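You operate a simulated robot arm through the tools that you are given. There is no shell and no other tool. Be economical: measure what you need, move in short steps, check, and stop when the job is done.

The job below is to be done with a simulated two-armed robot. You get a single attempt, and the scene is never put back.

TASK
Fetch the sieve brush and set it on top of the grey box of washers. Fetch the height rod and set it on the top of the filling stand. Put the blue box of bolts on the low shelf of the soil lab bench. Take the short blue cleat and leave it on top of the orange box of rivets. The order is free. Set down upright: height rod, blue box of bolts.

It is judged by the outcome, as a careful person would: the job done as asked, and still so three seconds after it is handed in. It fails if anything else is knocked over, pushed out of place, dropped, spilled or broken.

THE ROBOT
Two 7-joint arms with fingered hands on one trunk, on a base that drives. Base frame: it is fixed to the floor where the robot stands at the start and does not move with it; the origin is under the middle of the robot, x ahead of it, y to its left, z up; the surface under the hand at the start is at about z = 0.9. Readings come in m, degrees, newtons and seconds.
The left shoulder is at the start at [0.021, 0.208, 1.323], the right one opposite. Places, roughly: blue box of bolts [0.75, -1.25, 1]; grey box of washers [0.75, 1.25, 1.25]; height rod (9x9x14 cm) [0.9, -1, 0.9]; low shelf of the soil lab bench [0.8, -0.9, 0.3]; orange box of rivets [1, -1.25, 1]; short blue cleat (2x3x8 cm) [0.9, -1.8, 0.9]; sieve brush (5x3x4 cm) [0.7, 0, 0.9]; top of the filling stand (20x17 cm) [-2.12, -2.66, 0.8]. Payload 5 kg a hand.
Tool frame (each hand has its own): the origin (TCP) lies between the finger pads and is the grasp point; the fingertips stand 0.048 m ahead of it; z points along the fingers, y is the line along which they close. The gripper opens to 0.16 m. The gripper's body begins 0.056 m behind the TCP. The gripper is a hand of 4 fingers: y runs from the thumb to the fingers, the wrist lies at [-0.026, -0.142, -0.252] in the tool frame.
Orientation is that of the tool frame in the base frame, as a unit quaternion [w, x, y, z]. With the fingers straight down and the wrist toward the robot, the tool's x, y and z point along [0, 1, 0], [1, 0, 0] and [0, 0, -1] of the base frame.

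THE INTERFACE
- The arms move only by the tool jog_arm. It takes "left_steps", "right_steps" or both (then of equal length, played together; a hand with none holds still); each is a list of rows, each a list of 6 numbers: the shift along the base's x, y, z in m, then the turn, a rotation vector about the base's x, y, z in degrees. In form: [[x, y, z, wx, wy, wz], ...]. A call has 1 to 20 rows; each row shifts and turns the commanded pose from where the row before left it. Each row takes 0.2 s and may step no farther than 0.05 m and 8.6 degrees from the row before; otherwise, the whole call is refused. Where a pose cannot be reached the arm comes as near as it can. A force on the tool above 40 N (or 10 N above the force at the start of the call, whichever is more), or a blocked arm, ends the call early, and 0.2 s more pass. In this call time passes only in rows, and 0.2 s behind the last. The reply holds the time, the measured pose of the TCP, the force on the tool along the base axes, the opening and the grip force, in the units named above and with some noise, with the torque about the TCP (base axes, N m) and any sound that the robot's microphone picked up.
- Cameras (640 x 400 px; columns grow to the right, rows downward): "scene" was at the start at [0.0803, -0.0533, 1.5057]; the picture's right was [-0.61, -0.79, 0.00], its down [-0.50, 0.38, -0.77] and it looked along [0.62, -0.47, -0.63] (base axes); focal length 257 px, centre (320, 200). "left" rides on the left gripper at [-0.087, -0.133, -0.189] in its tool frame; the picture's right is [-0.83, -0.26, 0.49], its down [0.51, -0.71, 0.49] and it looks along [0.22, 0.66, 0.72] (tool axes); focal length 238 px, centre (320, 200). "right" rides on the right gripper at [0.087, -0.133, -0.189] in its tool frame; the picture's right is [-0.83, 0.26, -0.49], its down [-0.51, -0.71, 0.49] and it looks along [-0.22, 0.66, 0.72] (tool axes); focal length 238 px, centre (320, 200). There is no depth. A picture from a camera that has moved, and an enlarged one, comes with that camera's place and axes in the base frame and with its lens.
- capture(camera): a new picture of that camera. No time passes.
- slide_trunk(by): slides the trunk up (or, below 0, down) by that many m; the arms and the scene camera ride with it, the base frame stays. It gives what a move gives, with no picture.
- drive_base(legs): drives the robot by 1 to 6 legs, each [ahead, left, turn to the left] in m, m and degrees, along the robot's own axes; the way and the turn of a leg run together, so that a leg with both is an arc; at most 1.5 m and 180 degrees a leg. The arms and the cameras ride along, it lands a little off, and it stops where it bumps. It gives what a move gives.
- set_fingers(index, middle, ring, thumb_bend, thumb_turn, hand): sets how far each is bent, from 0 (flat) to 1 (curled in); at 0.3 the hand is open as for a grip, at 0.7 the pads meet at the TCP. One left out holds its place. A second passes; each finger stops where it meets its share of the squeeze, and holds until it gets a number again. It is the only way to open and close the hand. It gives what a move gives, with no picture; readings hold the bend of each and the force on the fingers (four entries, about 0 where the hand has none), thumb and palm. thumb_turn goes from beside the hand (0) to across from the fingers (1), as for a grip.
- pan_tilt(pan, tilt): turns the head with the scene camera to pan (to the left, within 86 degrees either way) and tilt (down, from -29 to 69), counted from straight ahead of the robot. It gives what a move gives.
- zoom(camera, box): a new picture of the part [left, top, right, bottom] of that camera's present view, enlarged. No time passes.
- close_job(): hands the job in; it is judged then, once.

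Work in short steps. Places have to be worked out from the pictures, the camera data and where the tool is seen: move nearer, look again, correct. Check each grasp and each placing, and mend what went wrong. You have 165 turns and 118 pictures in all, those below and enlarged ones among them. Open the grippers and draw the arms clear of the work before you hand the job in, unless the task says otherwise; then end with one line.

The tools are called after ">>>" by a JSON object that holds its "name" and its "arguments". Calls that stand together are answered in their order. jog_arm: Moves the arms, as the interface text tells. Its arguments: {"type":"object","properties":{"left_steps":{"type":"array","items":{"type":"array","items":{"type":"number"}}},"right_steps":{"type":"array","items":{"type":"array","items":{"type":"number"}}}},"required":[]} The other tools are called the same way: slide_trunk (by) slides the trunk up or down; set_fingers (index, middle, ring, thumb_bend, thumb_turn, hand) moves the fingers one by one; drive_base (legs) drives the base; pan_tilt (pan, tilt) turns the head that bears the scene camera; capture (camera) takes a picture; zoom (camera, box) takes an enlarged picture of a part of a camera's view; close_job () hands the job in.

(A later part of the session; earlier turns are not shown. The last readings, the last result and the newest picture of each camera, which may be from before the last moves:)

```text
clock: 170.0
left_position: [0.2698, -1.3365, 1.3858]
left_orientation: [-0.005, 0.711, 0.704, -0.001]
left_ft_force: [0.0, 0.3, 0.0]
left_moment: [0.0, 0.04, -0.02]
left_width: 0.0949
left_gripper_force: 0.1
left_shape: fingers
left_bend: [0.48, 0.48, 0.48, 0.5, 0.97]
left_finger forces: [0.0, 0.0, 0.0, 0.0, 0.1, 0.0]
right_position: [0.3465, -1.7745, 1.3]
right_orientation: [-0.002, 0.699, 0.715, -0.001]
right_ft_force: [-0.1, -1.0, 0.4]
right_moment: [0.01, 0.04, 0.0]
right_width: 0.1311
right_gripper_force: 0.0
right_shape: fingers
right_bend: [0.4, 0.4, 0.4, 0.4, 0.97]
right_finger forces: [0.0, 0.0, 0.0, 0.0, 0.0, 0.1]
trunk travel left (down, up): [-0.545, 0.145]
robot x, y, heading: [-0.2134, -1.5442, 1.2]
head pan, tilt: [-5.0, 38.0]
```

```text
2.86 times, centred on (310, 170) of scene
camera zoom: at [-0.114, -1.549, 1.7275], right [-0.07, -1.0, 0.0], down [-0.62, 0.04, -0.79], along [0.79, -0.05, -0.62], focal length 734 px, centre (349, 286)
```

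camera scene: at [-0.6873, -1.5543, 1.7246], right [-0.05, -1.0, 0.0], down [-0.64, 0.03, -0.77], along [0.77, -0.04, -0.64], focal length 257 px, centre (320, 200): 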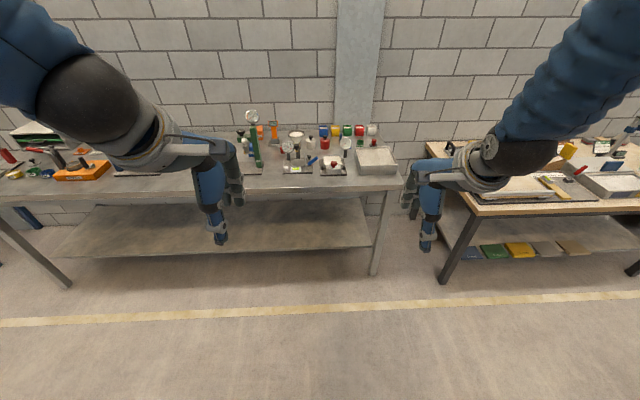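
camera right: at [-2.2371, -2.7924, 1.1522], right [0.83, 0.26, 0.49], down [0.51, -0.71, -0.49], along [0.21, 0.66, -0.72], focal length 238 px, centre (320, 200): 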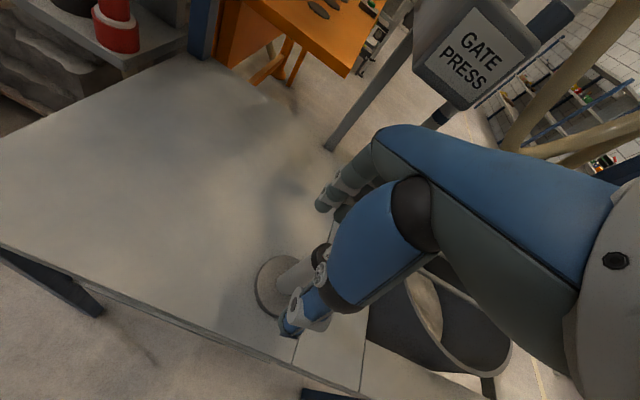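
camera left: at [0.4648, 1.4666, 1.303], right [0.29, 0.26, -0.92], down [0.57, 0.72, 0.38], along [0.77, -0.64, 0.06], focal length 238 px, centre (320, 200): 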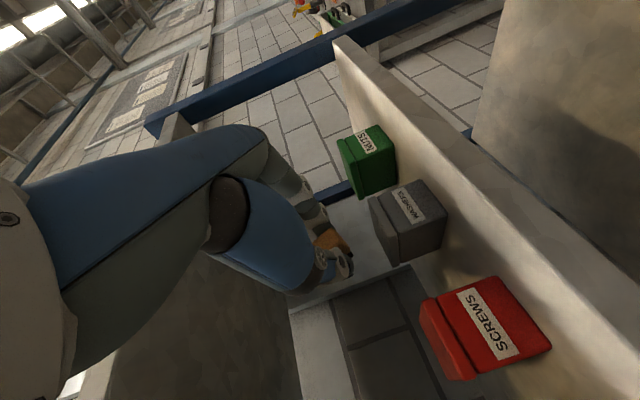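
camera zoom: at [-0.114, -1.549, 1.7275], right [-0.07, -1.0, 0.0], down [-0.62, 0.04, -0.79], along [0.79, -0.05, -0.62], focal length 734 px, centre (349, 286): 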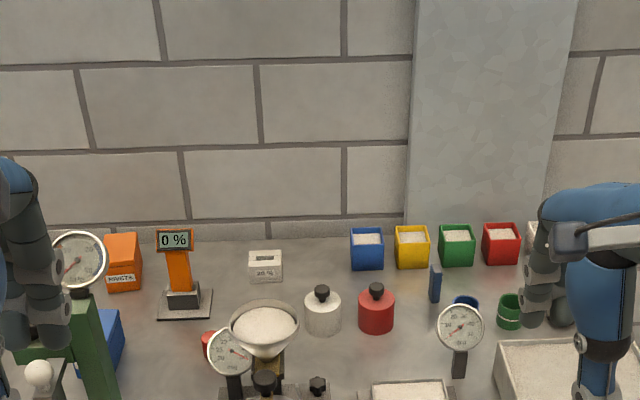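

Cleat stands at ≈[0.886, -1.768], 2 cm wide in y, top z ≈0.98, with a small blue cup to its right and a dial in front. Drive forward so the right hand can reach it, pulling the left hand back/up a bit for safety.

>>> {"name": "jog_arm", "arguments": {"left_steps": [[-0.03, 0.02, 0.03, 0, 0, 0], [-0.03, 0.02, 0.03, 0, 0, 0]]}}

>>> {"name": "drive_base", "arguments": {"legs": [[0.27, 0.03, -1.2]]}}

>>> {"name": "pan_tilt", "arguments": {"pan": -20, "tilt": 45}}

>>> {"name": "zoom", "arguments": {"camera": "scene", "box": [230, 100, 430, 260]}}

>>> {"name": "capture", "arguments": {"camera": "right"}}

```text
clock: 170.6
left_position: [0.2255, -1.2954, 1.4573]
left_orientation: [-0.035, 0.714, 0.699, 0.026]
left_ft_force: [-1.3, -0.3, 3.2]
left_moment: [-0.04, -0.09, -0.05]
left_width: 0.0951
left_gripper_force: 0.1
left_shape: fingers
left_bend: [0.48, 0.48, 0.48, 0.5, 0.97]
left_finger forces: [0.0, 0.0, 0.0, 0.0, 0.0, 0.1]
left hand out of reach, approached as far as the arm can: row 1, 2
right_position: [0.3456, -1.7755, 1.3017]
right_orientation: [-0.001, 0.7, 0.715, 0.0]
right_ft_force: [-1.4, -1.6, -0.6]
right_moment: [0.19, 0.02, 0.03]
right_width: 0.1308
right_gripper_force: 0.1
right_shape: fingers
right_bend: [0.4, 0.4, 0.4, 0.4, 0.97]
right_finger forces: [0.0, 0.1, 0.0, 0.0, 0.0, 0.1]
trunk travel left (down, up): [-0.545, 0.145]
robot x, y, heading: [-0.2123, -1.541, 1.2]
head pan, tilt: [-5.0, 38.0]
```

```text
clock: 172.5
left_position: [0.5012, -1.2725, 1.4612]
left_orientation: [-0.007, 0.717, 0.697, -0.002]
left_ft_force: [-0.1, -0.1, 0.4]
left_moment: [-0.01, -0.01, 0.01]
left_width: 0.0952
left_gripper_force: 0.1
left_shape: fingers
left_bend: [0.48, 0.48, 0.48, 0.5, 0.97]
left_finger forces: [0.0, 0.0, 0.1, 0.0, 0.0, 0.1]
right_position: [0.6092, -1.753, 1.3026]
right_orientation: [-0.001, 0.707, 0.707, -0.002]
right_ft_force: [-0.1, -0.4, 0.5]
right_moment: [-0.03, -0.04, 0.01]
right_width: 0.1312
right_gripper_force: 0.0
right_shape: fingers
right_bend: [0.4, 0.4, 0.4, 0.4, 0.97]
right_finger forces: [0.0, 0.0, 0.1, 0.0, 0.0, 0.1]
trunk travel left (down, up): [-0.545, 0.145]
robot x, y, heading: [0.0574, -1.5088, -0.1]
head pan, tilt: [-5.0, 38.0]
```

```text
clock: 173.3
left_position: [0.5031, -1.2714, 1.4609]
left_orientation: [-0.007, 0.717, 0.697, -0.001]
left_ft_force: [0.7, 0.6, -0.6]
left_moment: [-0.03, 0.05, -0.01]
left_width: 0.0947
left_gripper_force: 0.2
left_shape: fingers
left_bend: [0.48, 0.48, 0.48, 0.5, 0.97]
left_finger forces: [0.1, 0.0, 0.0, 0.0, 0.1, 0.1]
right_position: [0.6104, -1.7543, 1.301]
right_orientation: [-0.001, 0.707, 0.707, -0.001]
right_ft_force: [0.7, -0.8, -0.4]
right_moment: [-0.02, 0.06, -0.01]
right_width: 0.1311
right_gripper_force: 0.1
right_shape: fingers
right_bend: [0.4, 0.4, 0.4, 0.4, 0.97]
right_finger forces: [0.0, 0.0, 0.0, 0.0, 0.0, 0.0]
trunk travel left (down, up): [-0.545, 0.145]
robot x, y, heading: [0.0576, -1.5078, 0.1]
head pan, tilt: [-20.0, 45.0]
```

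```text
2.50 times, centred on (330, 180) of scene
camera zoom: at [0.1461, -1.5381, 1.7173], right [-0.34, -0.94, 0.0], down [-0.67, 0.24, -0.71], along [0.66, -0.24, -0.71], focal length 642 px, centre (295, 250)
```

zoom: 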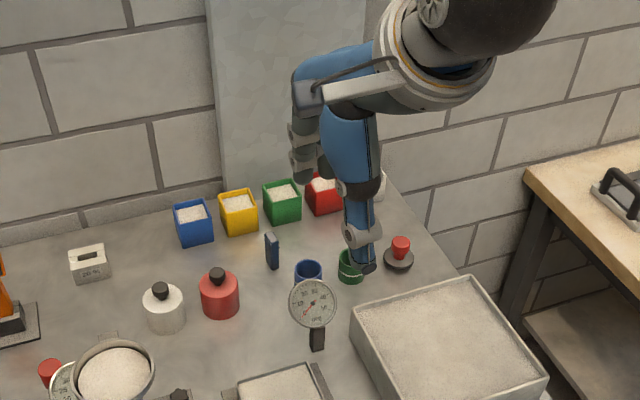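

```text
46 pictures are left
camera right: at [0.4777, -1.6659, 1.4905], right [0.26, -0.83, 0.49], down [-0.71, -0.51, -0.49], along [0.65, -0.22, -0.72], focal length 238 px, centre (320, 200)
```

right: 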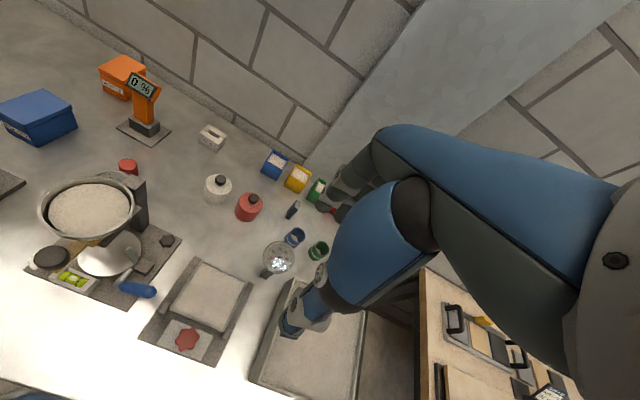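

Cleat confirmed at ≈[0.887, -1.765]. Half-close the right hand, move over and descend to z ≈1.05 first.

>>> {"name": "set_fingers", "arguments": {"hand": "right", "index": 0.48, "middle": 0.48, "ring": 0.48, "thumb_bend": 0.48}}

>>> {"name": "jog_arm", "arguments": {"right_steps": [[0.04, -0.002, 0, 0, 0, 0], [0.04, -0.002, 0, 0, 0, 0], [0.04, -0.002, 0, 0, 0, 0], [0.04, -0.002, 0, 0, 0, 0], [0.04, -0.002, 0, 0, 0, 0], [0.04, -0.001, 0, 0, 0, 0], [0.037, 0, 0, 0, 0, 0], [0, 0, -0.045, 0, 0, 0], [0, 0, -0.045, 0, 0, 0], [0, 0, -0.045, 0, 0, 0], [0, 0, -0.045, 0, 0, 0], [0, 0, -0.045, 0, 0, 0]]}}

>>> {"name": "zoom", "arguments": {"camera": "scene", "box": [250, 140, 390, 240]}}

>>> {"name": "capture", "arguments": {"camera": "right"}}

```text
clock: 174.3
left_position: [0.502, -1.2719, 1.4606]
left_orientation: [-0.006, 0.718, 0.696, -0.002]
left_ft_force: [0.4, -0.1, -0.5]
left_moment: [-0.04, 0.01, -0.02]
left_width: 0.0953
left_gripper_force: 0.1
left_shape: fingers
left_bend: [0.48, 0.48, 0.48, 0.5, 0.97]
left_finger forces: [0.0, 0.0, 0.1, 0.1, 0.0, 0.0]
right_position: [0.6104, -1.7529, 1.3007]
right_orientation: [0.0, 0.707, 0.707, -0.001]
right_ft_force: [0.7, 0.3, 0.1]
right_moment: [0.02, -0.01, 0.0]
right_width: 0.0998
right_gripper_force: 0.0
right_shape: fingers
right_bend: [0.48, 0.48, 0.48, 0.48, 0.97]
right_finger forces: [0.0, 0.0, 0.1, 0.0, 0.0, 0.1]
trunk travel left (down, up): [-0.545, 0.145]
robot x, y, heading: [0.0545, -1.508, -0.2]
head pan, tilt: [-20.0, 45.0]
```

```text
clock: 176.9
left_position: [0.5038, -1.2729, 1.459]
left_orientation: [-0.007, 0.718, 0.696, -0.002]
left_ft_force: [1.4, -0.1, -0.5]
left_moment: [0.01, 0.09, -0.02]
left_width: 0.0951
left_gripper_force: 0.0
left_shape: fingers
left_bend: [0.48, 0.48, 0.48, 0.5, 0.97]
left_finger forces: [0.0, 0.1, 0.0, 0.0, 0.0, 0.0]
right_position: [0.8893, -1.7647, 1.0752]
right_orientation: [-0.001, 0.707, 0.707, -0.001]
right_ft_force: [2.1, -0.9, 1.6]
right_moment: [0.02, 0.28, 0.06]
right_width: 0.0994
right_gripper_force: 0.0
right_shape: fingers
right_bend: [0.48, 0.48, 0.48, 0.48, 0.97]
right_finger forces: [0.1, 0.0, 0.1, 0.1, 0.0, 0.1]
trunk travel left (down, up): [-0.545, 0.145]
robot x, y, heading: [0.0567, -1.5113, 0.4]
head pan, tilt: [-20.0, 45.0]
```

```text
4.00 times, centred on (320, 190) of scene
camera zoom: at [0.1472, -1.5388, 1.7171], right [-0.34, -0.94, 0.0], down [-0.67, 0.24, -0.71], along [0.66, -0.24, -0.71], focal length 1027 px, centre (320, 240)
```

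zoom: 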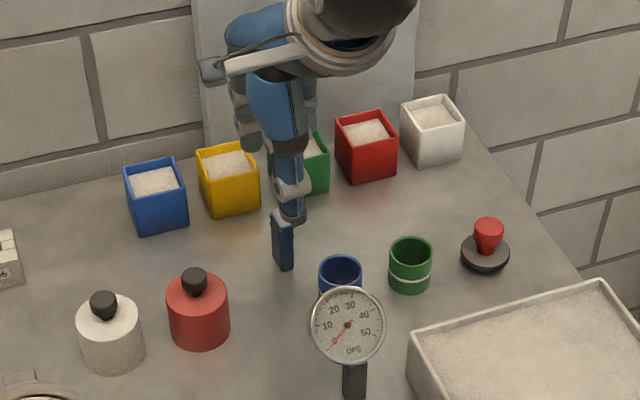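

```text
44 pictures are left
camera right: at [0.7561, -1.6772, 1.2641], right [0.26, -0.84, 0.49], down [-0.71, -0.51, -0.49], along [0.65, -0.22, -0.72], focal length 238 px, centre (320, 200)
```

right: 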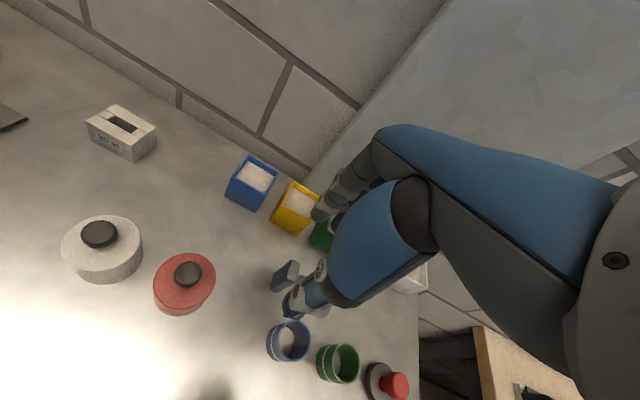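

Slight correction (−6 mm x, +4 mm y) and descend to z ≈0.998.

>>> {"name": "jog_arm", "arguments": {"right_steps": [[-0.006, 0.004, -0.03, 0, 0, 0], [0, 0, -0.03, 0, 0, 0], [0, 0, -0.016, 0, 0, 0]]}}

>>> {"name": "zoom", "arguments": {"camera": "right", "box": [200, 180, 400, 380]}}

>>> {"name": "zoom", "arguments": {"camera": "scene", "box": [270, 150, 370, 230]}}

```text
clock: 177.7
left_position: [0.5014, -1.2712, 1.46]
left_orientation: [-0.005, 0.717, 0.697, -0.001]
left_ft_force: [-0.4, 0.7, -0.4]
left_moment: [0.01, -0.06, -0.03]
left_width: 0.0949
left_gripper_force: 0.1
left_shape: fingers
left_bend: [0.48, 0.48, 0.48, 0.5, 0.97]
left_finger forces: [0.1, 0.1, 0.0, 0.0, 0.1, 0.1]
right_position: [0.8824, -1.7596, 1.0004]
right_orientation: [0.0, 0.707, 0.707, 0.0]
right_ft_force: [-0.4, 0.3, 0.1]
right_moment: [-0.01, -0.02, 0.03]
right_width: 0.0992
right_gripper_force: 0.0
right_shape: fingers
right_bend: [0.48, 0.48, 0.48, 0.48, 0.97]
right_finger forces: [0.1, 0.0, 0.0, 0.0, 0.0, 0.0]
trunk travel left (down, up): [-0.545, 0.145]
robot x, y, heading: [0.0555, -1.5092, -0.2]
head pan, tilt: [-20.0, 45.0]
```

```text
2.00 times, centred on (300, 280) of right
camera zoom: at [0.7492, -1.6726, 1.1903], right [0.26, -0.83, 0.49], down [-0.71, -0.51, -0.49], along [0.65, -0.22, -0.72], focal length 477 px, centre (360, 40)
```

zoom: 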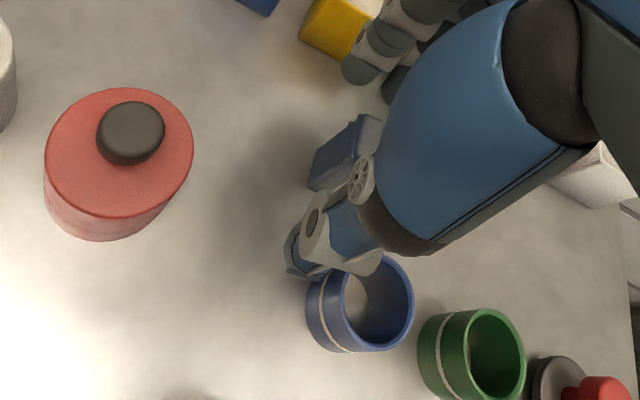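

```text
5.00 times, centred on (320, 190) of scene
camera zoom: at [0.1444, -1.538, 1.7174], right [-0.34, -0.94, 0.0], down [-0.66, 0.24, -0.71], along [0.66, -0.24, -0.71], focal length 1284 px, centre (320, 250)
```

zoom: 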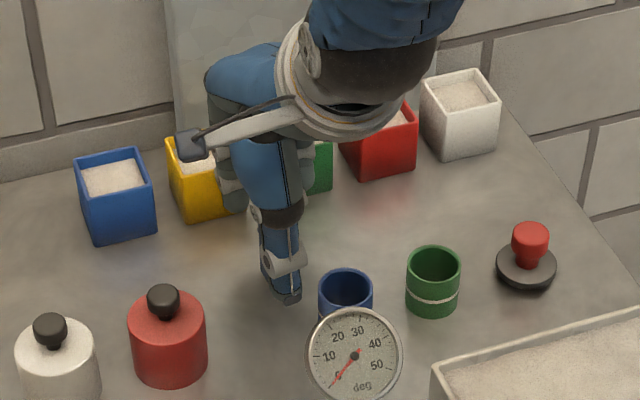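

The cleat lies on the line between thumb and fingers. Close in stages.

>>> {"name": "set_fingers", "arguments": {"hand": "right", "index": 0.6, "middle": 0.6, "ring": 0.6, "thumb_bend": 0.6}}

>>> {"name": "zoom", "arguments": {"camera": "right", "box": [250, 180, 400, 330]}}

```text
clock: 178.7
left_position: [0.5024, -1.2725, 1.4596]
left_orientation: [-0.007, 0.717, 0.697, -0.001]
left_ft_force: [-1.0, 0.0, -0.2]
left_moment: [0.02, -0.01, -0.03]
left_width: 0.095
left_gripper_force: 0.0
left_shape: fingers
left_bend: [0.48, 0.48, 0.48, 0.5, 0.97]
left_finger forces: [0.0, 0.1, 0.0, 0.1, 0.0, 0.1]
right_position: [0.8825, -1.7602, 1.0015]
right_orientation: [0.0, 0.707, 0.707, -0.001]
right_ft_force: [0.7, 0.6, 0.2]
right_moment: [-0.01, 0.0, -0.02]
right_width: 0.0518
right_gripper_force: 0.1
right_shape: fingers
right_bend: [0.6, 0.6, 0.6, 0.6, 0.97]
right_finger forces: [0.0, 0.1, 0.1, 0.0, 0.0, 0.0]
trunk travel left (down, up): [-0.545, 0.145]
robot x, y, heading: [0.0524, -1.5074, 0.1]
head pan, tilt: [-20.0, 45.0]
```

```text
2.67 times, centred on (325, 255) of right
camera zoom: at [0.7498, -1.6728, 1.1905], right [0.26, -0.83, 0.49], down [-0.71, -0.51, -0.49], along [0.65, -0.22, -0.72], focal length 636 px, centre (307, 53)
```

zoom: 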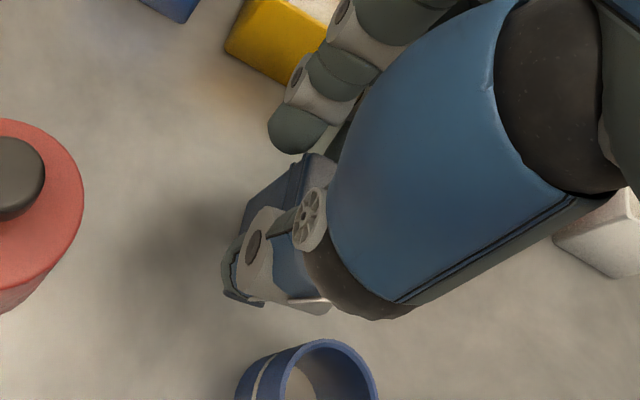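

The thumb is closer to the cleat than the fingers; shift the hand −8 mm in x to centre, then close fully.

>>> {"name": "jog_arm", "arguments": {"right_steps": [[-0.008, 0, 0, 0, 0, 0]]}}

>>> {"name": "set_fingers", "arguments": {"hand": "right", "index": 0.8, "middle": 0.8, "ring": 0.6, "thumb_bend": 0.8}}

>>> {"name": "zoom", "arguments": {"camera": "right", "box": [250, 180, 400, 330]}}

```text
clock: 179.1
left_position: [0.5022, -1.271, 1.4604]
left_orientation: [-0.006, 0.717, 0.697, -0.002]
left_ft_force: [0.1, 1.2, 0.3]
left_moment: [-0.01, -0.04, -0.02]
left_width: 0.095
left_gripper_force: 0.0
left_shape: fingers
left_bend: [0.48, 0.48, 0.48, 0.5, 0.97]
left_finger forces: [0.0, 0.1, 0.0, 0.1, 0.0, 0.0]
right_position: [0.8745, -1.7601, 1.0012]
right_orientation: [-0.002, 0.707, 0.707, -0.001]
right_ft_force: [-0.3, -0.1, -0.2]
right_moment: [-0.02, 0.01, 0.03]
right_width: 0.0517
right_gripper_force: 0.1
right_shape: fingers
right_bend: [0.6, 0.6, 0.6, 0.6, 0.97]
right_finger forces: [0.0, 0.2, 0.1, 0.0, 0.0, 0.1]
trunk travel left (down, up): [-0.545, 0.145]
robot x, y, heading: [0.0563, -1.5111, 0.3]
head pan, tilt: [-20.0, 45.0]
```

```text
clock: 180.1
left_position: [0.5032, -1.2719, 1.4594]
left_orientation: [-0.005, 0.718, 0.697, -0.001]
left_ft_force: [0.0, 0.3, -0.2]
left_moment: [-0.03, -0.01, 0.02]
left_width: 0.0948
left_gripper_force: 0.0
left_shape: fingers
left_bend: [0.48, 0.48, 0.48, 0.5, 0.97]
left_finger forces: [0.1, 0.0, 0.0, 0.0, 0.1, 0.1]
right_position: [0.8747, -1.7608, 0.9996]
right_orientation: [-0.001, 0.706, 0.708, 0.0]
right_ft_force: [-0.2, -0.3, -0.4]
right_moment: [0.0, 0.0, 0.04]
right_width: 0.0056
right_gripper_force: 17.6
right_shape: fingers
right_bend: [0.73, 0.72, 0.6, 0.74, 0.96]
right_finger forces: [0.0, 13.6, 0.0, 0.1, 21.2, 0.1]
trunk travel left (down, up): [-0.545, 0.145]
robot x, y, heading: [0.0571, -1.5102, 0.2]
head pan, tilt: [-20.0, 45.0]
```

```text
2.67 times, centred on (325, 255) of right
camera zoom: at [0.7412, -1.673, 1.1899], right [0.26, -0.83, 0.49], down [-0.71, -0.51, -0.49], along [0.65, -0.22, -0.72], focal length 636 px, centre (307, 53)
```

zoom: 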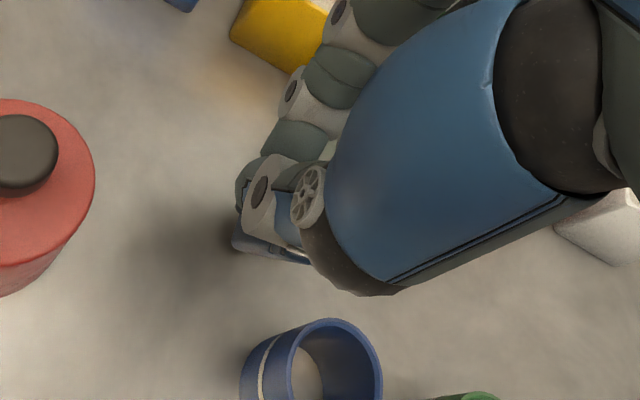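

The pads nearly met (5.6 mm), so the grip is doubtful. Check from the scene camera.

>>> {"name": "zoom", "arguments": {"camera": "scene", "box": [285, 165, 345, 215]}}

```text
8.00 times, centred on (315, 190) of scene
camera zoom: at [0.1452, -1.5383, 1.7173], right [-0.34, -0.94, 0.0], down [-0.66, 0.24, -0.71], along [0.66, -0.24, -0.71], focal length 2054 px, centre (360, 280)
```

zoom: 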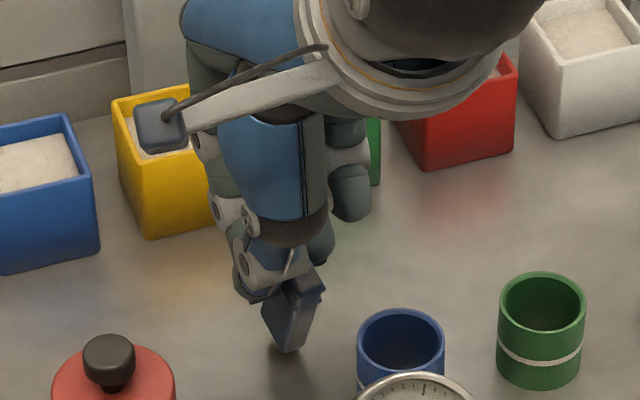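

The cleat seems twisted but possibly pinched between thumb and middle. Lift just 12 mm to see whether it comes along.

>>> {"name": "jog_arm", "arguments": {"right_steps": [[0, 0, 0.006, 0, 0, 0], [0, 0, 0.008, 0, 0, 0]]}}

>>> {"name": "zoom", "arguments": {"camera": "scene", "box": [285, 165, 345, 215]}}

```text
clock: 180.7
left_position: [0.5022, -1.2716, 1.4609]
left_orientation: [-0.006, 0.716, 0.698, -0.001]
left_ft_force: [0.0, 0.0, 0.4]
left_moment: [-0.01, -0.03, 0.0]
left_width: 0.0949
left_gripper_force: 0.1
left_shape: fingers
left_bend: [0.48, 0.48, 0.48, 0.5, 0.97]
left_finger forces: [0.0, 0.0, 0.1, 0.1, 0.1, 0.0]
right_position: [0.8741, -1.7597, 1.0144]
right_orientation: [-0.001, 0.708, 0.707, -0.001]
right_ft_force: [0.0, -0.5, -1.9]
right_moment: [-0.02, -0.06, -0.04]
right_width: 0.0056
right_gripper_force: 17.5
right_shape: fingers
right_bend: [0.74, 0.72, 0.6, 0.74, 0.96]
right_finger forces: [0.1, 13.9, 0.0, 0.0, 21.2, 0.1]
trunk travel left (down, up): [-0.545, 0.145]
robot x, y, heading: [0.0533, -1.5095, -0.0]
head pan, tilt: [-20.0, 45.0]
```

```text
8.00 times, centred on (315, 190) of scene
camera zoom: at [0.1448, -1.538, 1.7174], right [-0.34, -0.94, 0.0], down [-0.66, 0.24, -0.71], along [0.66, -0.24, -0.71], focal length 2054 px, centre (360, 280)
```

zoom: 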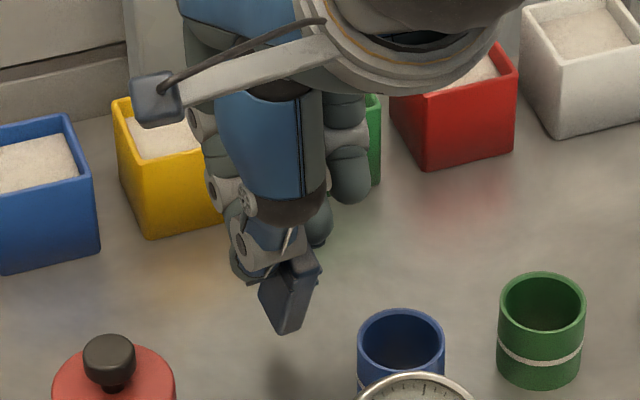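

It came up with the hand (weight ≈2 N). Lift slowly and inspect how it sits.

>>> {"name": "jog_arm", "arguments": {"right_steps": [[0, 0, 0.02, 0, 0, 0], [0, 0, 0.03, 0, 0, 0], [0, 0, 0.03, 0, 0, 0], [0, 0, 0.03, 0, 0, 0], [0, 0, 0.03, 0, 0, 0], [-0.02, 0, 0.03, 0, 0, 0]]}}

>>> {"name": "zoom", "arguments": {"camera": "scene", "box": [280, 110, 360, 180]}}

>>> {"name": "zoom", "arguments": {"camera": "right", "box": [250, 180, 400, 330]}}

```text
clock: 182.1
left_position: [0.5004, -1.2721, 1.4606]
left_orientation: [-0.005, 0.717, 0.697, 0.0]
left_ft_force: [-1.2, 0.7, 1.4]
left_moment: [0.03, -0.14, 0.06]
left_width: 0.0951
left_gripper_force: 0.2
left_shape: fingers
left_bend: [0.48, 0.48, 0.48, 0.5, 0.97]
left_finger forces: [0.1, 0.0, 0.0, 0.0, 0.1, 0.0]
right_position: [0.847, -1.764, 1.1851]
right_orientation: [-0.001, 0.708, 0.707, 0.0]
right_ft_force: [-0.8, 0.8, -1.0]
right_moment: [-0.05, -0.17, -0.04]
right_width: 0.0058
right_gripper_force: 17.5
right_shape: fingers
right_bend: [0.74, 0.72, 0.6, 0.75, 0.96]
right_finger forces: [0.0, 14.1, 0.0, 0.0, 21.0, 0.0]
trunk travel left (down, up): [-0.545, 0.145]
robot x, y, heading: [0.0589, -1.5107, 0.1]
head pan, tilt: [-20.0, 45.0]
```

```text
5.71 times, centred on (320, 145) of scene
camera zoom: at [0.1425, -1.5381, 1.7175], right [-0.34, -0.94, 0.0], down [-0.66, 0.24, -0.71], along [0.67, -0.24, -0.71], focal length 1467 px, centre (320, 514)
```

zoom: 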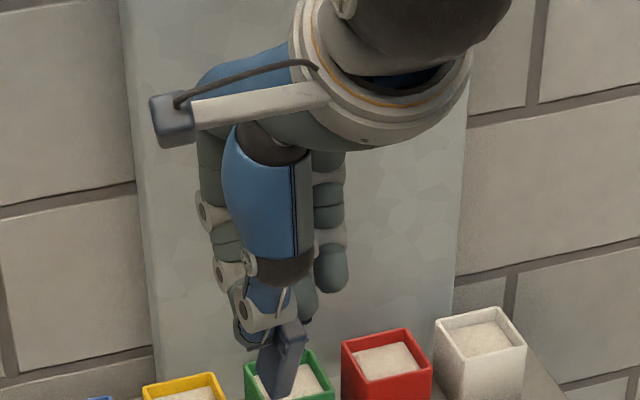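

```text
2.67 times, centred on (325, 255) of right
camera zoom: at [0.7137, -1.6764, 1.3747], right [0.26, -0.83, 0.49], down [-0.71, -0.51, -0.49], along [0.65, -0.22, -0.72], focal length 636 px, centre (307, 53)
```

zoom: 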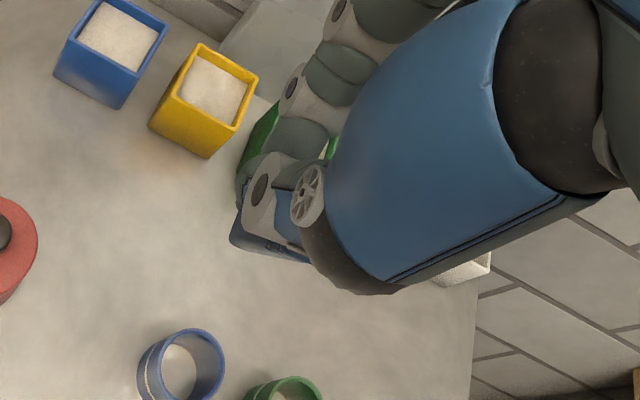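

The cleat is pinched securely between thumb and middle, leaning ~12°. Raise and retract, then drive back and left and toward the rivets box.

>>> {"name": "jog_arm", "arguments": {"right_steps": [[-0.02, 0, 0.03, 0, 0, 0], [-0.02, 0, 0.03, 0, 0, 0], [-0.02, 0, 0.03, 0, 0, 0], [-0.02, 0, 0.03, 0, 0, 0], [-0.02, 0, 0.03, 0, 0, 0], [-0.02, 0, 0.03, 0, 0, 0], [-0.02, 0, 0.03, 0, 0, 0], [-0.02, 0, 0.02, 0, 0, 0]]}}

>>> {"name": "drive_base", "arguments": {"legs": [[-0.35, 0, 0], [0, 0.55, 0]]}}

>>> {"name": "pan_tilt", "arguments": {"pan": -12, "tilt": 40}}

>>> {"name": "capture", "arguments": {"camera": "scene"}}

```text
clock: 183.9
left_position: [0.5011, -1.2721, 1.4595]
left_orientation: [-0.005, 0.718, 0.696, -0.001]
left_ft_force: [-0.7, 0.3, -0.3]
left_moment: [0.02, -0.08, 0.06]
left_width: 0.0951
left_gripper_force: 0.1
left_shape: fingers
left_bend: [0.48, 0.48, 0.48, 0.5, 0.97]
left_finger forces: [0.1, 0.0, 0.0, 0.0, 0.0, 0.0]
right_position: [0.6901, -1.7602, 1.4159]
right_orientation: [-0.001, 0.707, 0.707, -0.001]
right_ft_force: [-0.3, 0.1, 0.3]
right_moment: [0.01, -0.11, 0.02]
right_width: 0.0053
right_gripper_force: 17.8
right_shape: fingers
right_bend: [0.74, 0.72, 0.6, 0.75, 0.96]
right_finger forces: [0.0, 14.2, 0.1, 0.0, 21.1, 0.1]
trunk travel left (down, up): [-0.545, 0.145]
robot x, y, heading: [0.0581, -1.5091, 0.0]
head pan, tilt: [-20.0, 45.0]
```

```text
clock: 188.9
left_position: [0.1727, -0.7337, 1.4602]
left_orientation: [-0.006, 0.728, 0.686, -0.001]
left_ft_force: [0.5, -0.2, -0.6]
left_moment: [-0.01, -0.01, 0.01]
left_width: 0.0948
left_gripper_force: 0.1
left_shape: fingers
left_bend: [0.48, 0.48, 0.48, 0.5, 0.97]
left_finger forces: [0.1, 0.1, 0.1, 0.0, 0.0, 0.0]
right_position: [0.349, -1.2256, 1.4151]
right_orientation: [-0.001, 0.717, 0.697, 0.0]
right_ft_force: [0.3, 0.3, -0.5]
right_moment: [0.0, 0.0, 0.01]
right_width: 0.0057
right_gripper_force: 17.1
right_shape: fingers
right_bend: [0.74, 0.72, 0.6, 0.75, 0.96]
right_finger forces: [0.0, 14.1, 0.1, 0.1, 21.0, 0.1]
trunk travel left (down, up): [-0.545, 0.145]
robot x, y, heading: [-0.2812, -0.9569, -1.5]
head pan, tilt: [-20.0, 45.0]
```

```text
clock: 189.6
left_position: [0.1729, -0.7322, 1.4606]
left_orientation: [-0.006, 0.727, 0.686, -0.001]
left_ft_force: [0.1, 0.2, -0.7]
left_moment: [-0.01, 0.03, -0.01]
left_width: 0.095
left_gripper_force: 0.1
left_shape: fingers
left_bend: [0.48, 0.48, 0.48, 0.5, 0.97]
left_finger forces: [0.1, 0.0, 0.0, 0.0, 0.1, 0.0]
right_position: [0.349, -1.226, 1.415]
right_orientation: [-0.001, 0.717, 0.697, -0.002]
right_ft_force: [0.2, 1.0, -0.1]
right_moment: [-0.02, -0.02, -0.01]
right_width: 0.0059
right_gripper_force: 17.2
right_shape: fingers
right_bend: [0.74, 0.72, 0.6, 0.75, 0.96]
right_finger forces: [0.1, 14.1, 0.0, 0.0, 20.9, 0.0]
trunk travel left (down, up): [-0.545, 0.145]
robot x, y, heading: [-0.2799, -0.9576, -1.5]
head pan, tilt: [-12.0, 40.0]
```

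```text
35 pictures are left
camera scene: at [-0.1846, -0.9787, 1.7246], right [-0.23, -0.97, 0.0], down [-0.63, 0.15, -0.77], along [0.74, -0.18, -0.64], focal length 257 px, centre (320, 200)
```

scene: 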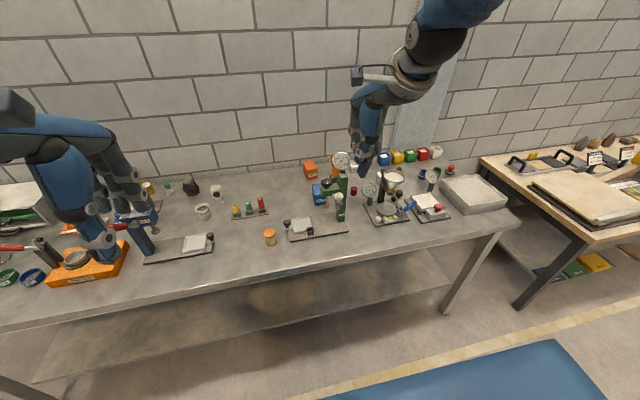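

Cleat still held. Drive forward 0.38 m (cleat bottom ≈1.31 passes above the press gauge at 1.25).

>>> {"name": "jog_arm", "arguments": {"right_steps": [[0, 0.015, 0.03, 0, 0, 0]]}}

>>> {"name": "drive_base", "arguments": {"legs": [[0.38, 0, 1.5]]}}

>>> {"name": "capture", "arguments": {"camera": "right"}}

```text
clock: 190.0
left_position: [0.1706, -0.7318, 1.46]
left_orientation: [-0.005, 0.727, 0.686, -0.001]
left_ft_force: [-0.1, 0.9, 0.1]
left_moment: [-0.11, -0.09, 0.02]
left_width: 0.0952
left_gripper_force: 0.0
left_shape: fingers
left_bend: [0.48, 0.48, 0.48, 0.5, 0.97]
left_finger forces: [0.1, 0.0, 0.0, 0.0, 0.1, 0.0]
right_position: [0.3487, -1.2101, 1.4464]
right_orientation: [0.0, 0.716, 0.698, -0.002]
right_ft_force: [-1.9, 0.7, -0.1]
right_moment: [-0.09, -0.09, -0.04]
right_width: 0.0057
right_gripper_force: 17.4
right_shape: fingers
right_bend: [0.74, 0.72, 0.6, 0.75, 0.96]
right_finger forces: [0.0, 14.0, 0.1, 0.0, 21.0, 0.0]
trunk travel left (down, up): [-0.545, 0.145]
robot x, y, heading: [-0.2825, -0.9601, -1.8]
head pan, tilt: [-12.0, 40.0]
```

```text
clock: 192.3
left_position: [0.5336, -0.7313, 1.461]
left_orientation: [-0.007, 0.721, 0.693, -0.001]
left_ft_force: [0.4, -0.5, -0.3]
left_moment: [0.04, -0.04, -0.01]
left_width: 0.095
left_gripper_force: 0.0
left_shape: fingers
left_bend: [0.48, 0.48, 0.48, 0.5, 0.97]
left_finger forces: [0.0, 0.0, 0.1, 0.0, 0.0, 0.0]
right_position: [0.7196, -1.2052, 1.4456]
right_orientation: [-0.002, 0.711, 0.703, -0.001]
right_ft_force: [0.1, 0.4, -0.8]
right_moment: [-0.04, -0.02, -0.03]
right_width: 0.0058
right_gripper_force: 17.4
right_shape: fingers
right_bend: [0.74, 0.72, 0.6, 0.75, 0.96]
right_finger forces: [0.0, 14.1, 0.1, 0.0, 21.1, 0.1]
trunk travel left (down, up): [-0.545, 0.145]
robot x, y, heading: [0.0847, -0.9667, -0.5]
head pan, tilt: [-12.0, 40.0]
```

```text
34 pictures are left
camera right: at [0.5874, -1.1176, 1.635], right [0.25, -0.84, 0.49], down [-0.72, -0.5, -0.49], along [0.65, -0.22, -0.72], focal length 238 px, centre (320, 200)
```

right: 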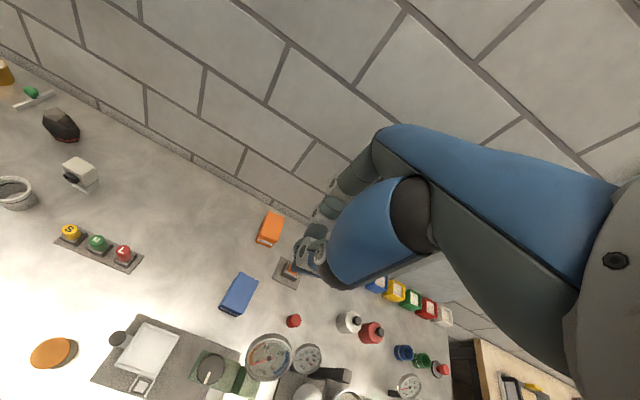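

Rivets box top centre ≈[0.995, -1.207], z 0.96. Move over it and descend until the cleat's foot is ~4 cm above the lid, then check the lean.

>>> {"name": "jog_arm", "arguments": {"right_steps": [[0.04, 0, 0, 0, 0, 0], [0.04, 0, 0, 0, 0, 0], [0.04, 0, -0.02, 0, 0, 0], [0.04, 0, -0.02, 0, 0, 0], [0.035, 0, -0.03, 0, 0, 0], [0.035, 0.0, -0.03, 0, 0, 0], [0.035, 0.003, -0.03, 0, 0, 0], [0, 0, -0.04, 0, 0, 0], [0, 0, -0.04, 0, 0, 0], [0, 0, -0.04, 0, 0, 0], [0, 0, -0.04, 0, 0, 0], [0, 0, -0.04, 0, 0, 0]]}}

>>> {"name": "zoom", "arguments": {"camera": "scene", "box": [280, 110, 360, 180]}}

>>> {"name": "zoom", "arguments": {"camera": "right", "box": [220, 160, 400, 330]}}

```text
clock: 194.9
left_position: [0.535, -0.7333, 1.4595]
left_orientation: [-0.007, 0.721, 0.693, -0.002]
left_ft_force: [0.1, 0.8, -0.1]
left_moment: [0.01, 0.09, 0.0]
left_width: 0.0951
left_gripper_force: 0.0
left_shape: fingers
left_bend: [0.48, 0.48, 0.48, 0.5, 0.97]
left_finger forces: [0.0, 0.0, 0.0, 0.1, 0.1, 0.0]
right_position: [0.9914, -1.2031, 1.1153]
right_orientation: [-0.001, 0.711, 0.703, 0.0]
right_ft_force: [1.4, -0.2, 0.3]
right_moment: [0.02, 0.19, 0.06]
right_width: 0.0058
right_gripper_force: 17.9
right_shape: fingers
right_bend: [0.74, 0.72, 0.6, 0.75, 0.96]
right_finger forces: [0.0, 13.9, 0.0, 0.0, 20.9, 0.0]
trunk travel left (down, up): [-0.545, 0.145]
robot x, y, heading: [0.0841, -0.9643, -0.5]
head pan, tilt: [-12.0, 40.0]
```

```text
5.71 times, centred on (320, 145) of scene
camera zoom: at [0.1833, -0.9849, 1.7244], right [-0.22, -0.98, 0.0], down [-0.63, 0.14, -0.77], along [0.75, -0.17, -0.64], focal length 1467 px, centre (320, 514)
```

zoom: 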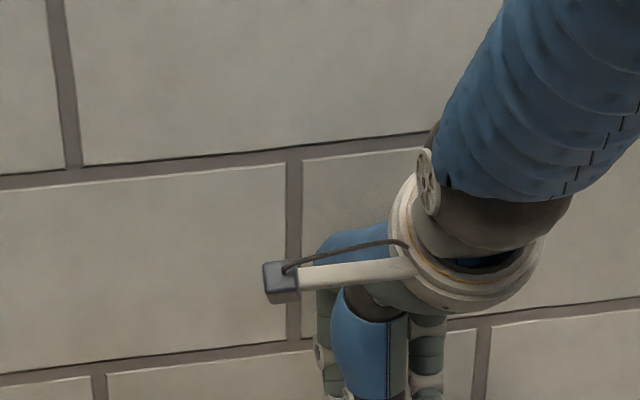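

```text
2.35 times, centred on (310, 245) of right
camera zoom: at [0.858, -1.1142, 1.3033], right [0.25, -0.84, 0.48], down [-0.72, -0.5, -0.49], along [0.65, -0.22, -0.72], focal length 561 px, centre (344, 94)
```

zoom: 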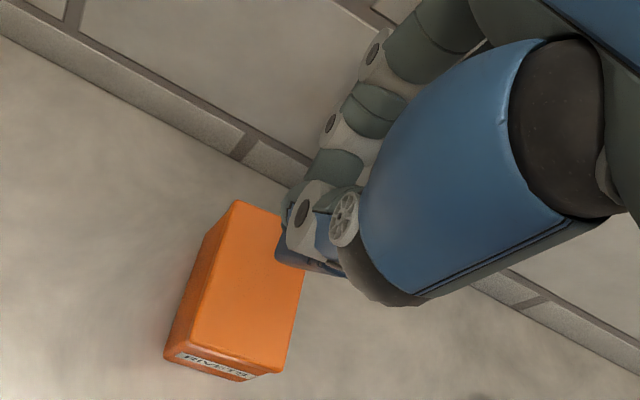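

Box top spans x 0.943–1.037, y −1.176…−1.237. Look at the cleat's lean from the scene camera.

>>> {"name": "zoom", "arguments": {"camera": "scene", "box": [300, 155, 370, 215]}}

```text
6.67 times, centred on (335, 185) of scene
camera zoom: at [0.1833, -0.9849, 1.7244], right [-0.22, -0.98, 0.0], down [-0.63, 0.14, -0.77], along [0.75, -0.17, -0.64], focal length 1712 px, centre (220, 300)
```

zoom: 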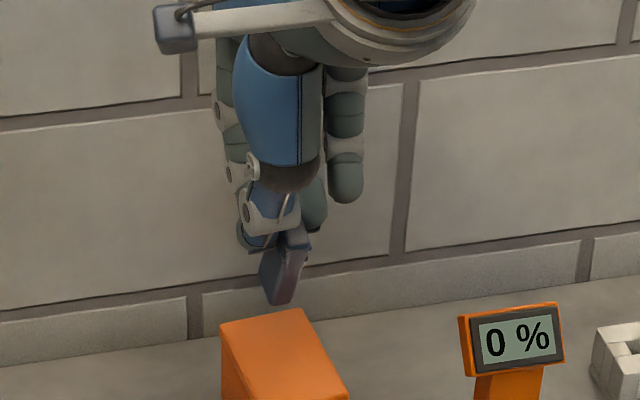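

The cleat leans ~14° (top towards −y). Counter-rotate the hand −14° about x, re-centre over the box, and look again.

>>> {"name": "jog_arm", "arguments": {"right_steps": [[-0.0035, 0.0165, 0, -7, 0, 0], [-0.0035, 0.0165, 0, -7, 0, 0], [0, 0, -0.02, 0, 0, 0]]}}

>>> {"name": "zoom", "arguments": {"camera": "scene", "box": [300, 155, 370, 215]}}

>>> {"name": "zoom", "arguments": {"camera": "right", "box": [220, 160, 400, 330]}}

```text
clock: 195.7
left_position: [0.5347, -0.7351, 1.4604]
left_orientation: [-0.006, 0.721, 0.693, -0.001]
left_ft_force: [1.3, -1.5, 0.1]
left_moment: [0.18, 0.06, -0.01]
left_width: 0.0951
left_gripper_force: 0.1
left_shape: fingers
left_bend: [0.48, 0.48, 0.48, 0.5, 0.97]
left_finger forces: [0.1, 0.0, 0.0, 0.0, 0.1, 0.2]
right_position: [0.9795, -1.1739, 1.0987]
right_orientation: [0.085, 0.706, 0.698, -0.087]
right_ft_force: [0.8, -0.9, -0.7]
right_moment: [0.18, 0.07, 0.01]
right_width: 0.0056
right_gripper_force: 17.5
right_shape: fingers
right_bend: [0.74, 0.72, 0.6, 0.75, 0.96]
right_finger forces: [0.0, 13.8, 0.0, 0.1, 20.8, 0.0]
trunk travel left (down, up): [-0.545, 0.145]
robot x, y, heading: [0.0877, -0.9633, -0.5]
head pan, tilt: [-12.0, 40.0]
```

```text
6.67 times, centred on (335, 185) of scene
camera zoom: at [0.1824, -0.9883, 1.7244], right [-0.22, -0.98, 0.0], down [-0.63, 0.14, -0.77], along [0.75, -0.17, -0.64], focal length 1712 px, centre (220, 300)
```

zoom: 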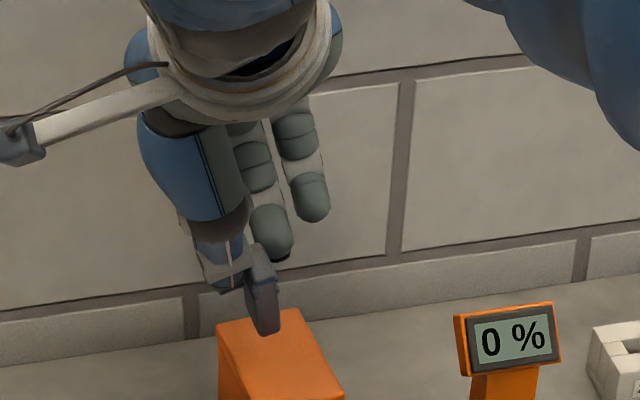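

```text
2.35 times, centred on (310, 245) of right
camera zoom: at [0.8477, -1.0426, 1.2598], right [0.25, -0.7, 0.67], down [-0.72, -0.6, -0.35], along [0.65, -0.39, -0.65], focal length 561 px, centre (344, 94)
```

zoom: 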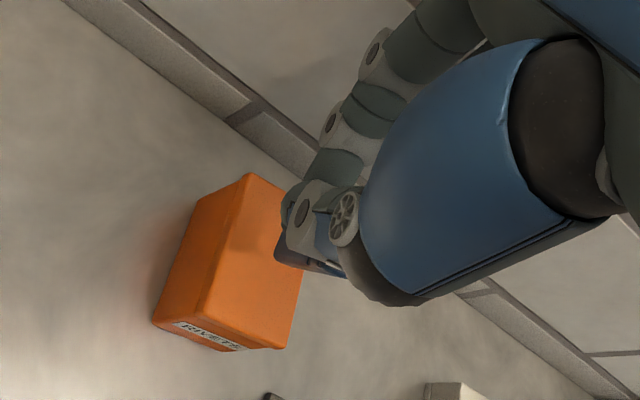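

Now nearly vertical, its foot at ≈[0.987, -1.197]. Shift −6 mm in y and lower gently until contact.

>>> {"name": "jog_arm", "arguments": {"right_steps": [[0, -0.006, -0.02, 0, 0, 0], [0, 0, -0.008, 0, 0, 0], [0, 0, -0.005, 0, 0, 0]]}}

>>> {"name": "zoom", "arguments": {"camera": "scene", "box": [300, 155, 370, 215]}}

```text
clock: 196.5
left_position: [0.5327, -0.7295, 1.4599]
left_orientation: [-0.005, 0.721, 0.693, -0.002]
left_ft_force: [0.3, 0.5, 0.9]
left_moment: [-0.03, -0.02, 0.02]
left_width: 0.095
left_gripper_force: 0.1
left_shape: fingers
left_bend: [0.48, 0.48, 0.48, 0.5, 0.97]
left_finger forces: [0.1, 0.0, 0.0, 0.0, 0.1, 0.1]
right_position: [0.9791, -1.1762, 1.0639]
right_orientation: [0.086, 0.705, 0.698, -0.087]
right_ft_force: [1.0, -0.4, 3.3]
right_moment: [-0.11, -0.03, 0.01]
right_width: 0.0059
right_gripper_force: 7.2
right_shape: fingers
right_bend: [0.74, 0.72, 0.6, 0.75, 0.96]
right_finger forces: [0.0, 15.5, 0.1, 0.0, 0.1, 0.0]
trunk travel left (down, up): [-0.545, 0.145]
robot x, y, heading: [0.0859, -0.9651, -0.6]
head pan, tilt: [-12.0, 40.0]
```

```text
6.67 times, centred on (335, 185) of scene
camera zoom: at [0.1804, -0.9832, 1.7247], right [-0.22, -0.98, 0.0], down [-0.63, 0.14, -0.77], along [0.75, -0.17, -0.64], focal length 1712 px, centre (220, 300)
```

zoom: 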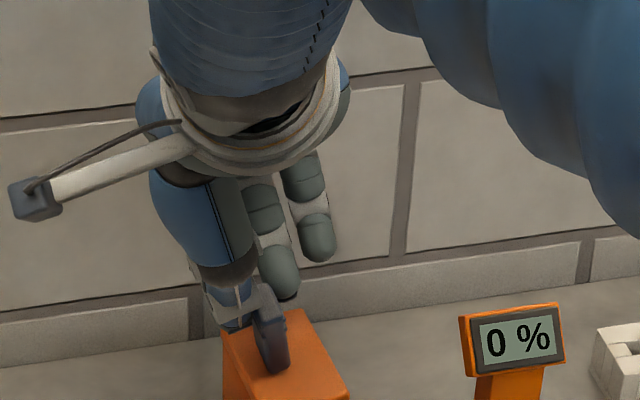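

The foot is on the lid (3 N). Open slightly, keeping the fingers around the cleat as a cage.

>>> {"name": "set_fingers", "arguments": {"hand": "right", "index": 0.66, "middle": 0.66, "thumb_bend": 0.7}}

>>> {"name": "zoom", "arguments": {"camera": "scene", "box": [300, 155, 370, 215]}}

```text
clock: 197.5
left_position: [0.5345, -0.7317, 1.4606]
left_orientation: [-0.006, 0.721, 0.693, -0.001]
left_ft_force: [-0.1, -0.7, 0.4]
left_moment: [0.03, 0.0, 0.0]
left_width: 0.0954
left_gripper_force: 0.0
left_shape: fingers
left_bend: [0.48, 0.48, 0.48, 0.5, 0.97]
left_finger forces: [0.0, 0.1, 0.0, 0.1, 0.0, 0.1]
right_position: [0.9792, -1.177, 1.062]
right_orientation: [0.086, 0.706, 0.698, -0.086]
right_ft_force: [-0.1, 0.5, -0.2]
right_moment: [-0.03, -0.01, 0.04]
right_width: 0.0204
right_gripper_force: 0.1
right_shape: fingers
right_bend: [0.66, 0.66, 0.6, 0.7, 0.97]
right_finger forces: [0.1, 0.0, 0.0, 0.1, 0.2, 0.1]
trunk travel left (down, up): [-0.545, 0.145]
robot x, y, heading: [0.0855, -0.9637, -0.5]
head pan, tilt: [-12.0, 40.0]
```

```text
6.67 times, centred on (335, 185) of scene
camera zoom: at [0.1812, -0.9841, 1.7246], right [-0.22, -0.98, 0.0], down [-0.63, 0.14, -0.77], along [0.75, -0.17, -0.64], focal length 1712 px, centre (220, 300)
```

zoom: 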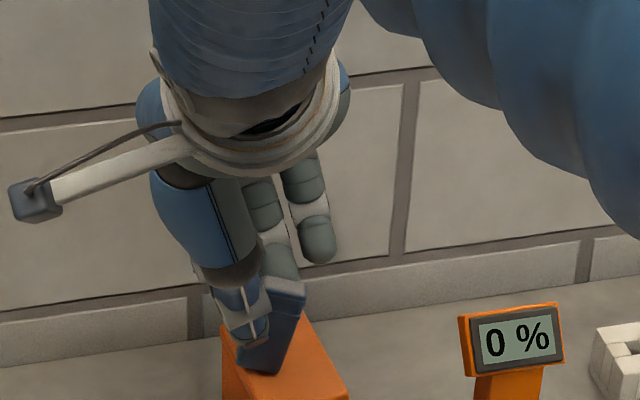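

The cleat is leaning against the fingers, not stable standing. I'll regrip it, carry it to the free bench spot where the rod stood, lay it down there and pick it up horizontally so it can lie on the box. First regrip.

>>> {"name": "set_fingers", "arguments": {"hand": "right", "index": 0.8, "middle": 0.8, "ring": 0.8, "thumb_bend": 0.8}}

>>> {"name": "jog_arm", "arguments": {"right_steps": [[0, 0, 0.008, 0, 0, 0], [0, 0, 0.012, 0, 0, 0]]}}

>>> {"name": "zoom", "arguments": {"camera": "scene", "box": [300, 155, 370, 215]}}

```text
clock: 198.5
left_position: [0.5338, -0.7314, 1.4606]
left_orientation: [-0.006, 0.721, 0.693, -0.001]
left_ft_force: [0.3, 0.4, 0.4]
left_moment: [-0.03, -0.02, 0.0]
left_width: 0.095
left_gripper_force: 0.1
left_shape: fingers
left_bend: [0.48, 0.48, 0.48, 0.5, 0.97]
left_finger forces: [0.1, 0.1, 0.1, 0.0, 0.0, 0.0]
right_position: [0.9792, -1.1767, 1.0631]
right_orientation: [0.085, 0.705, 0.698, -0.087]
right_ft_force: [-0.1, -0.3, -0.4]
right_moment: [0.01, -0.03, -0.03]
right_width: 0.0022
right_gripper_force: 5.0
right_shape: fingers
right_bend: [0.71, 0.8, 0.8, 0.78, 0.94]
right_finger forces: [0.0, 8.3, 0.1, 0.0, 1.1, 0.1]
trunk travel left (down, up): [-0.545, 0.145]
robot x, y, heading: [0.0855, -0.963, -0.6]
head pan, tilt: [-12.0, 40.0]
```

```text
clock: 199.1
left_position: [0.5342, -0.731, 1.4604]
left_orientation: [-0.006, 0.721, 0.693, -0.001]
left_ft_force: [-0.6, -0.5, -0.6]
left_moment: [0.04, -0.05, -0.01]
left_width: 0.0953
left_gripper_force: 0.0
left_shape: fingers
left_bend: [0.48, 0.48, 0.48, 0.5, 0.97]
left_finger forces: [0.0, 0.0, 0.0, 0.0, 0.0, 0.0]
right_position: [0.9785, -1.1778, 1.0832]
right_orientation: [0.085, 0.706, 0.698, -0.086]
right_ft_force: [-0.6, -0.1, -0.8]
right_moment: [0.03, -0.03, -0.01]
right_width: 0.0021
right_gripper_force: 4.6
right_shape: fingers
right_bend: [0.71, 0.8, 0.8, 0.78, 0.94]
right_finger forces: [0.0, 8.3, 0.0, 0.1, 1.1, 0.0]
trunk travel left (down, up): [-0.545, 0.145]
robot x, y, heading: [0.0869, -0.9677, -0.4]
head pan, tilt: [-12.0, 40.0]
```

```text
6.67 times, centred on (335, 185) of scene
camera zoom: at [0.1809, -0.9842, 1.7246], right [-0.22, -0.98, 0.0], down [-0.63, 0.14, -0.77], along [0.75, -0.17, -0.64], focal length 1712 px, centre (220, 300)
```

zoom: 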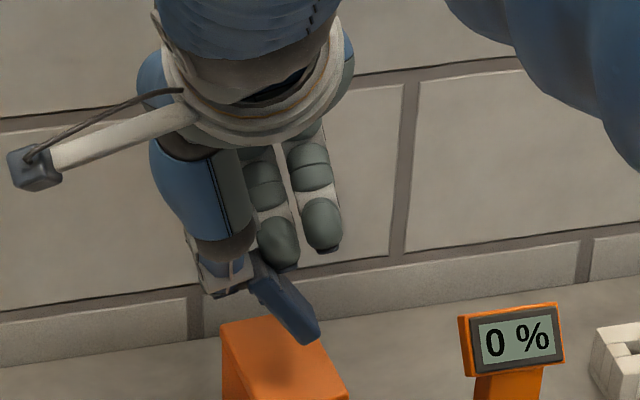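

The cleat came up, now tilted ~40° with a weak hold. Squeeze more firmly.

>>> {"name": "set_fingers", "arguments": {"hand": "right", "index": 0.9, "middle": 0.9, "thumb_bend": 0.9}}

>>> {"name": "zoom", "arguments": {"camera": "right", "box": [220, 160, 400, 330]}}

```text
clock: 200.1
left_position: [0.5334, -0.7327, 1.4599]
left_orientation: [-0.006, 0.721, 0.693, -0.001]
left_ft_force: [0.0, 0.3, 0.2]
left_moment: [0.01, 0.0, -0.01]
left_width: 0.0951
left_gripper_force: 0.1
left_shape: fingers
left_bend: [0.48, 0.48, 0.48, 0.5, 0.97]
left_finger forces: [0.0, 0.1, 0.0, 0.0, 0.0, 0.0]
right_position: [0.9783, -1.1773, 1.0832]
right_orientation: [0.085, 0.706, 0.698, -0.086]
right_ft_force: [0.2, -1.0, 0.4]
right_moment: [-0.02, 0.01, 0.03]
right_width: 0.0113
right_gripper_force: 0.1
right_shape: fingers
right_bend: [0.76, 0.9, 0.8, 0.87, 0.97]
right_finger forces: [0.0, 0.1, 0.1, 0.1, 0.0, 0.0]
trunk travel left (down, up): [-0.545, 0.145]
robot x, y, heading: [0.0849, -0.9608, -0.6]
head pan, tilt: [-12.0, 40.0]
```

```text
2.35 times, centred on (310, 245) of right
camera zoom: at [0.846, -1.046, 1.2457], right [0.25, -0.7, 0.67], down [-0.72, -0.6, -0.35], along [0.65, -0.39, -0.65], focal length 561 px, centre (344, 94)
```

zoom: 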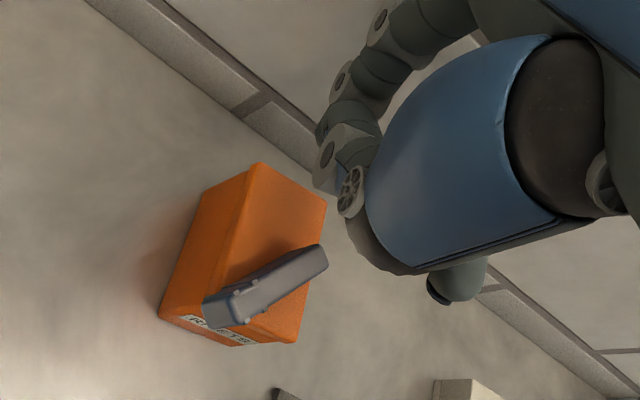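

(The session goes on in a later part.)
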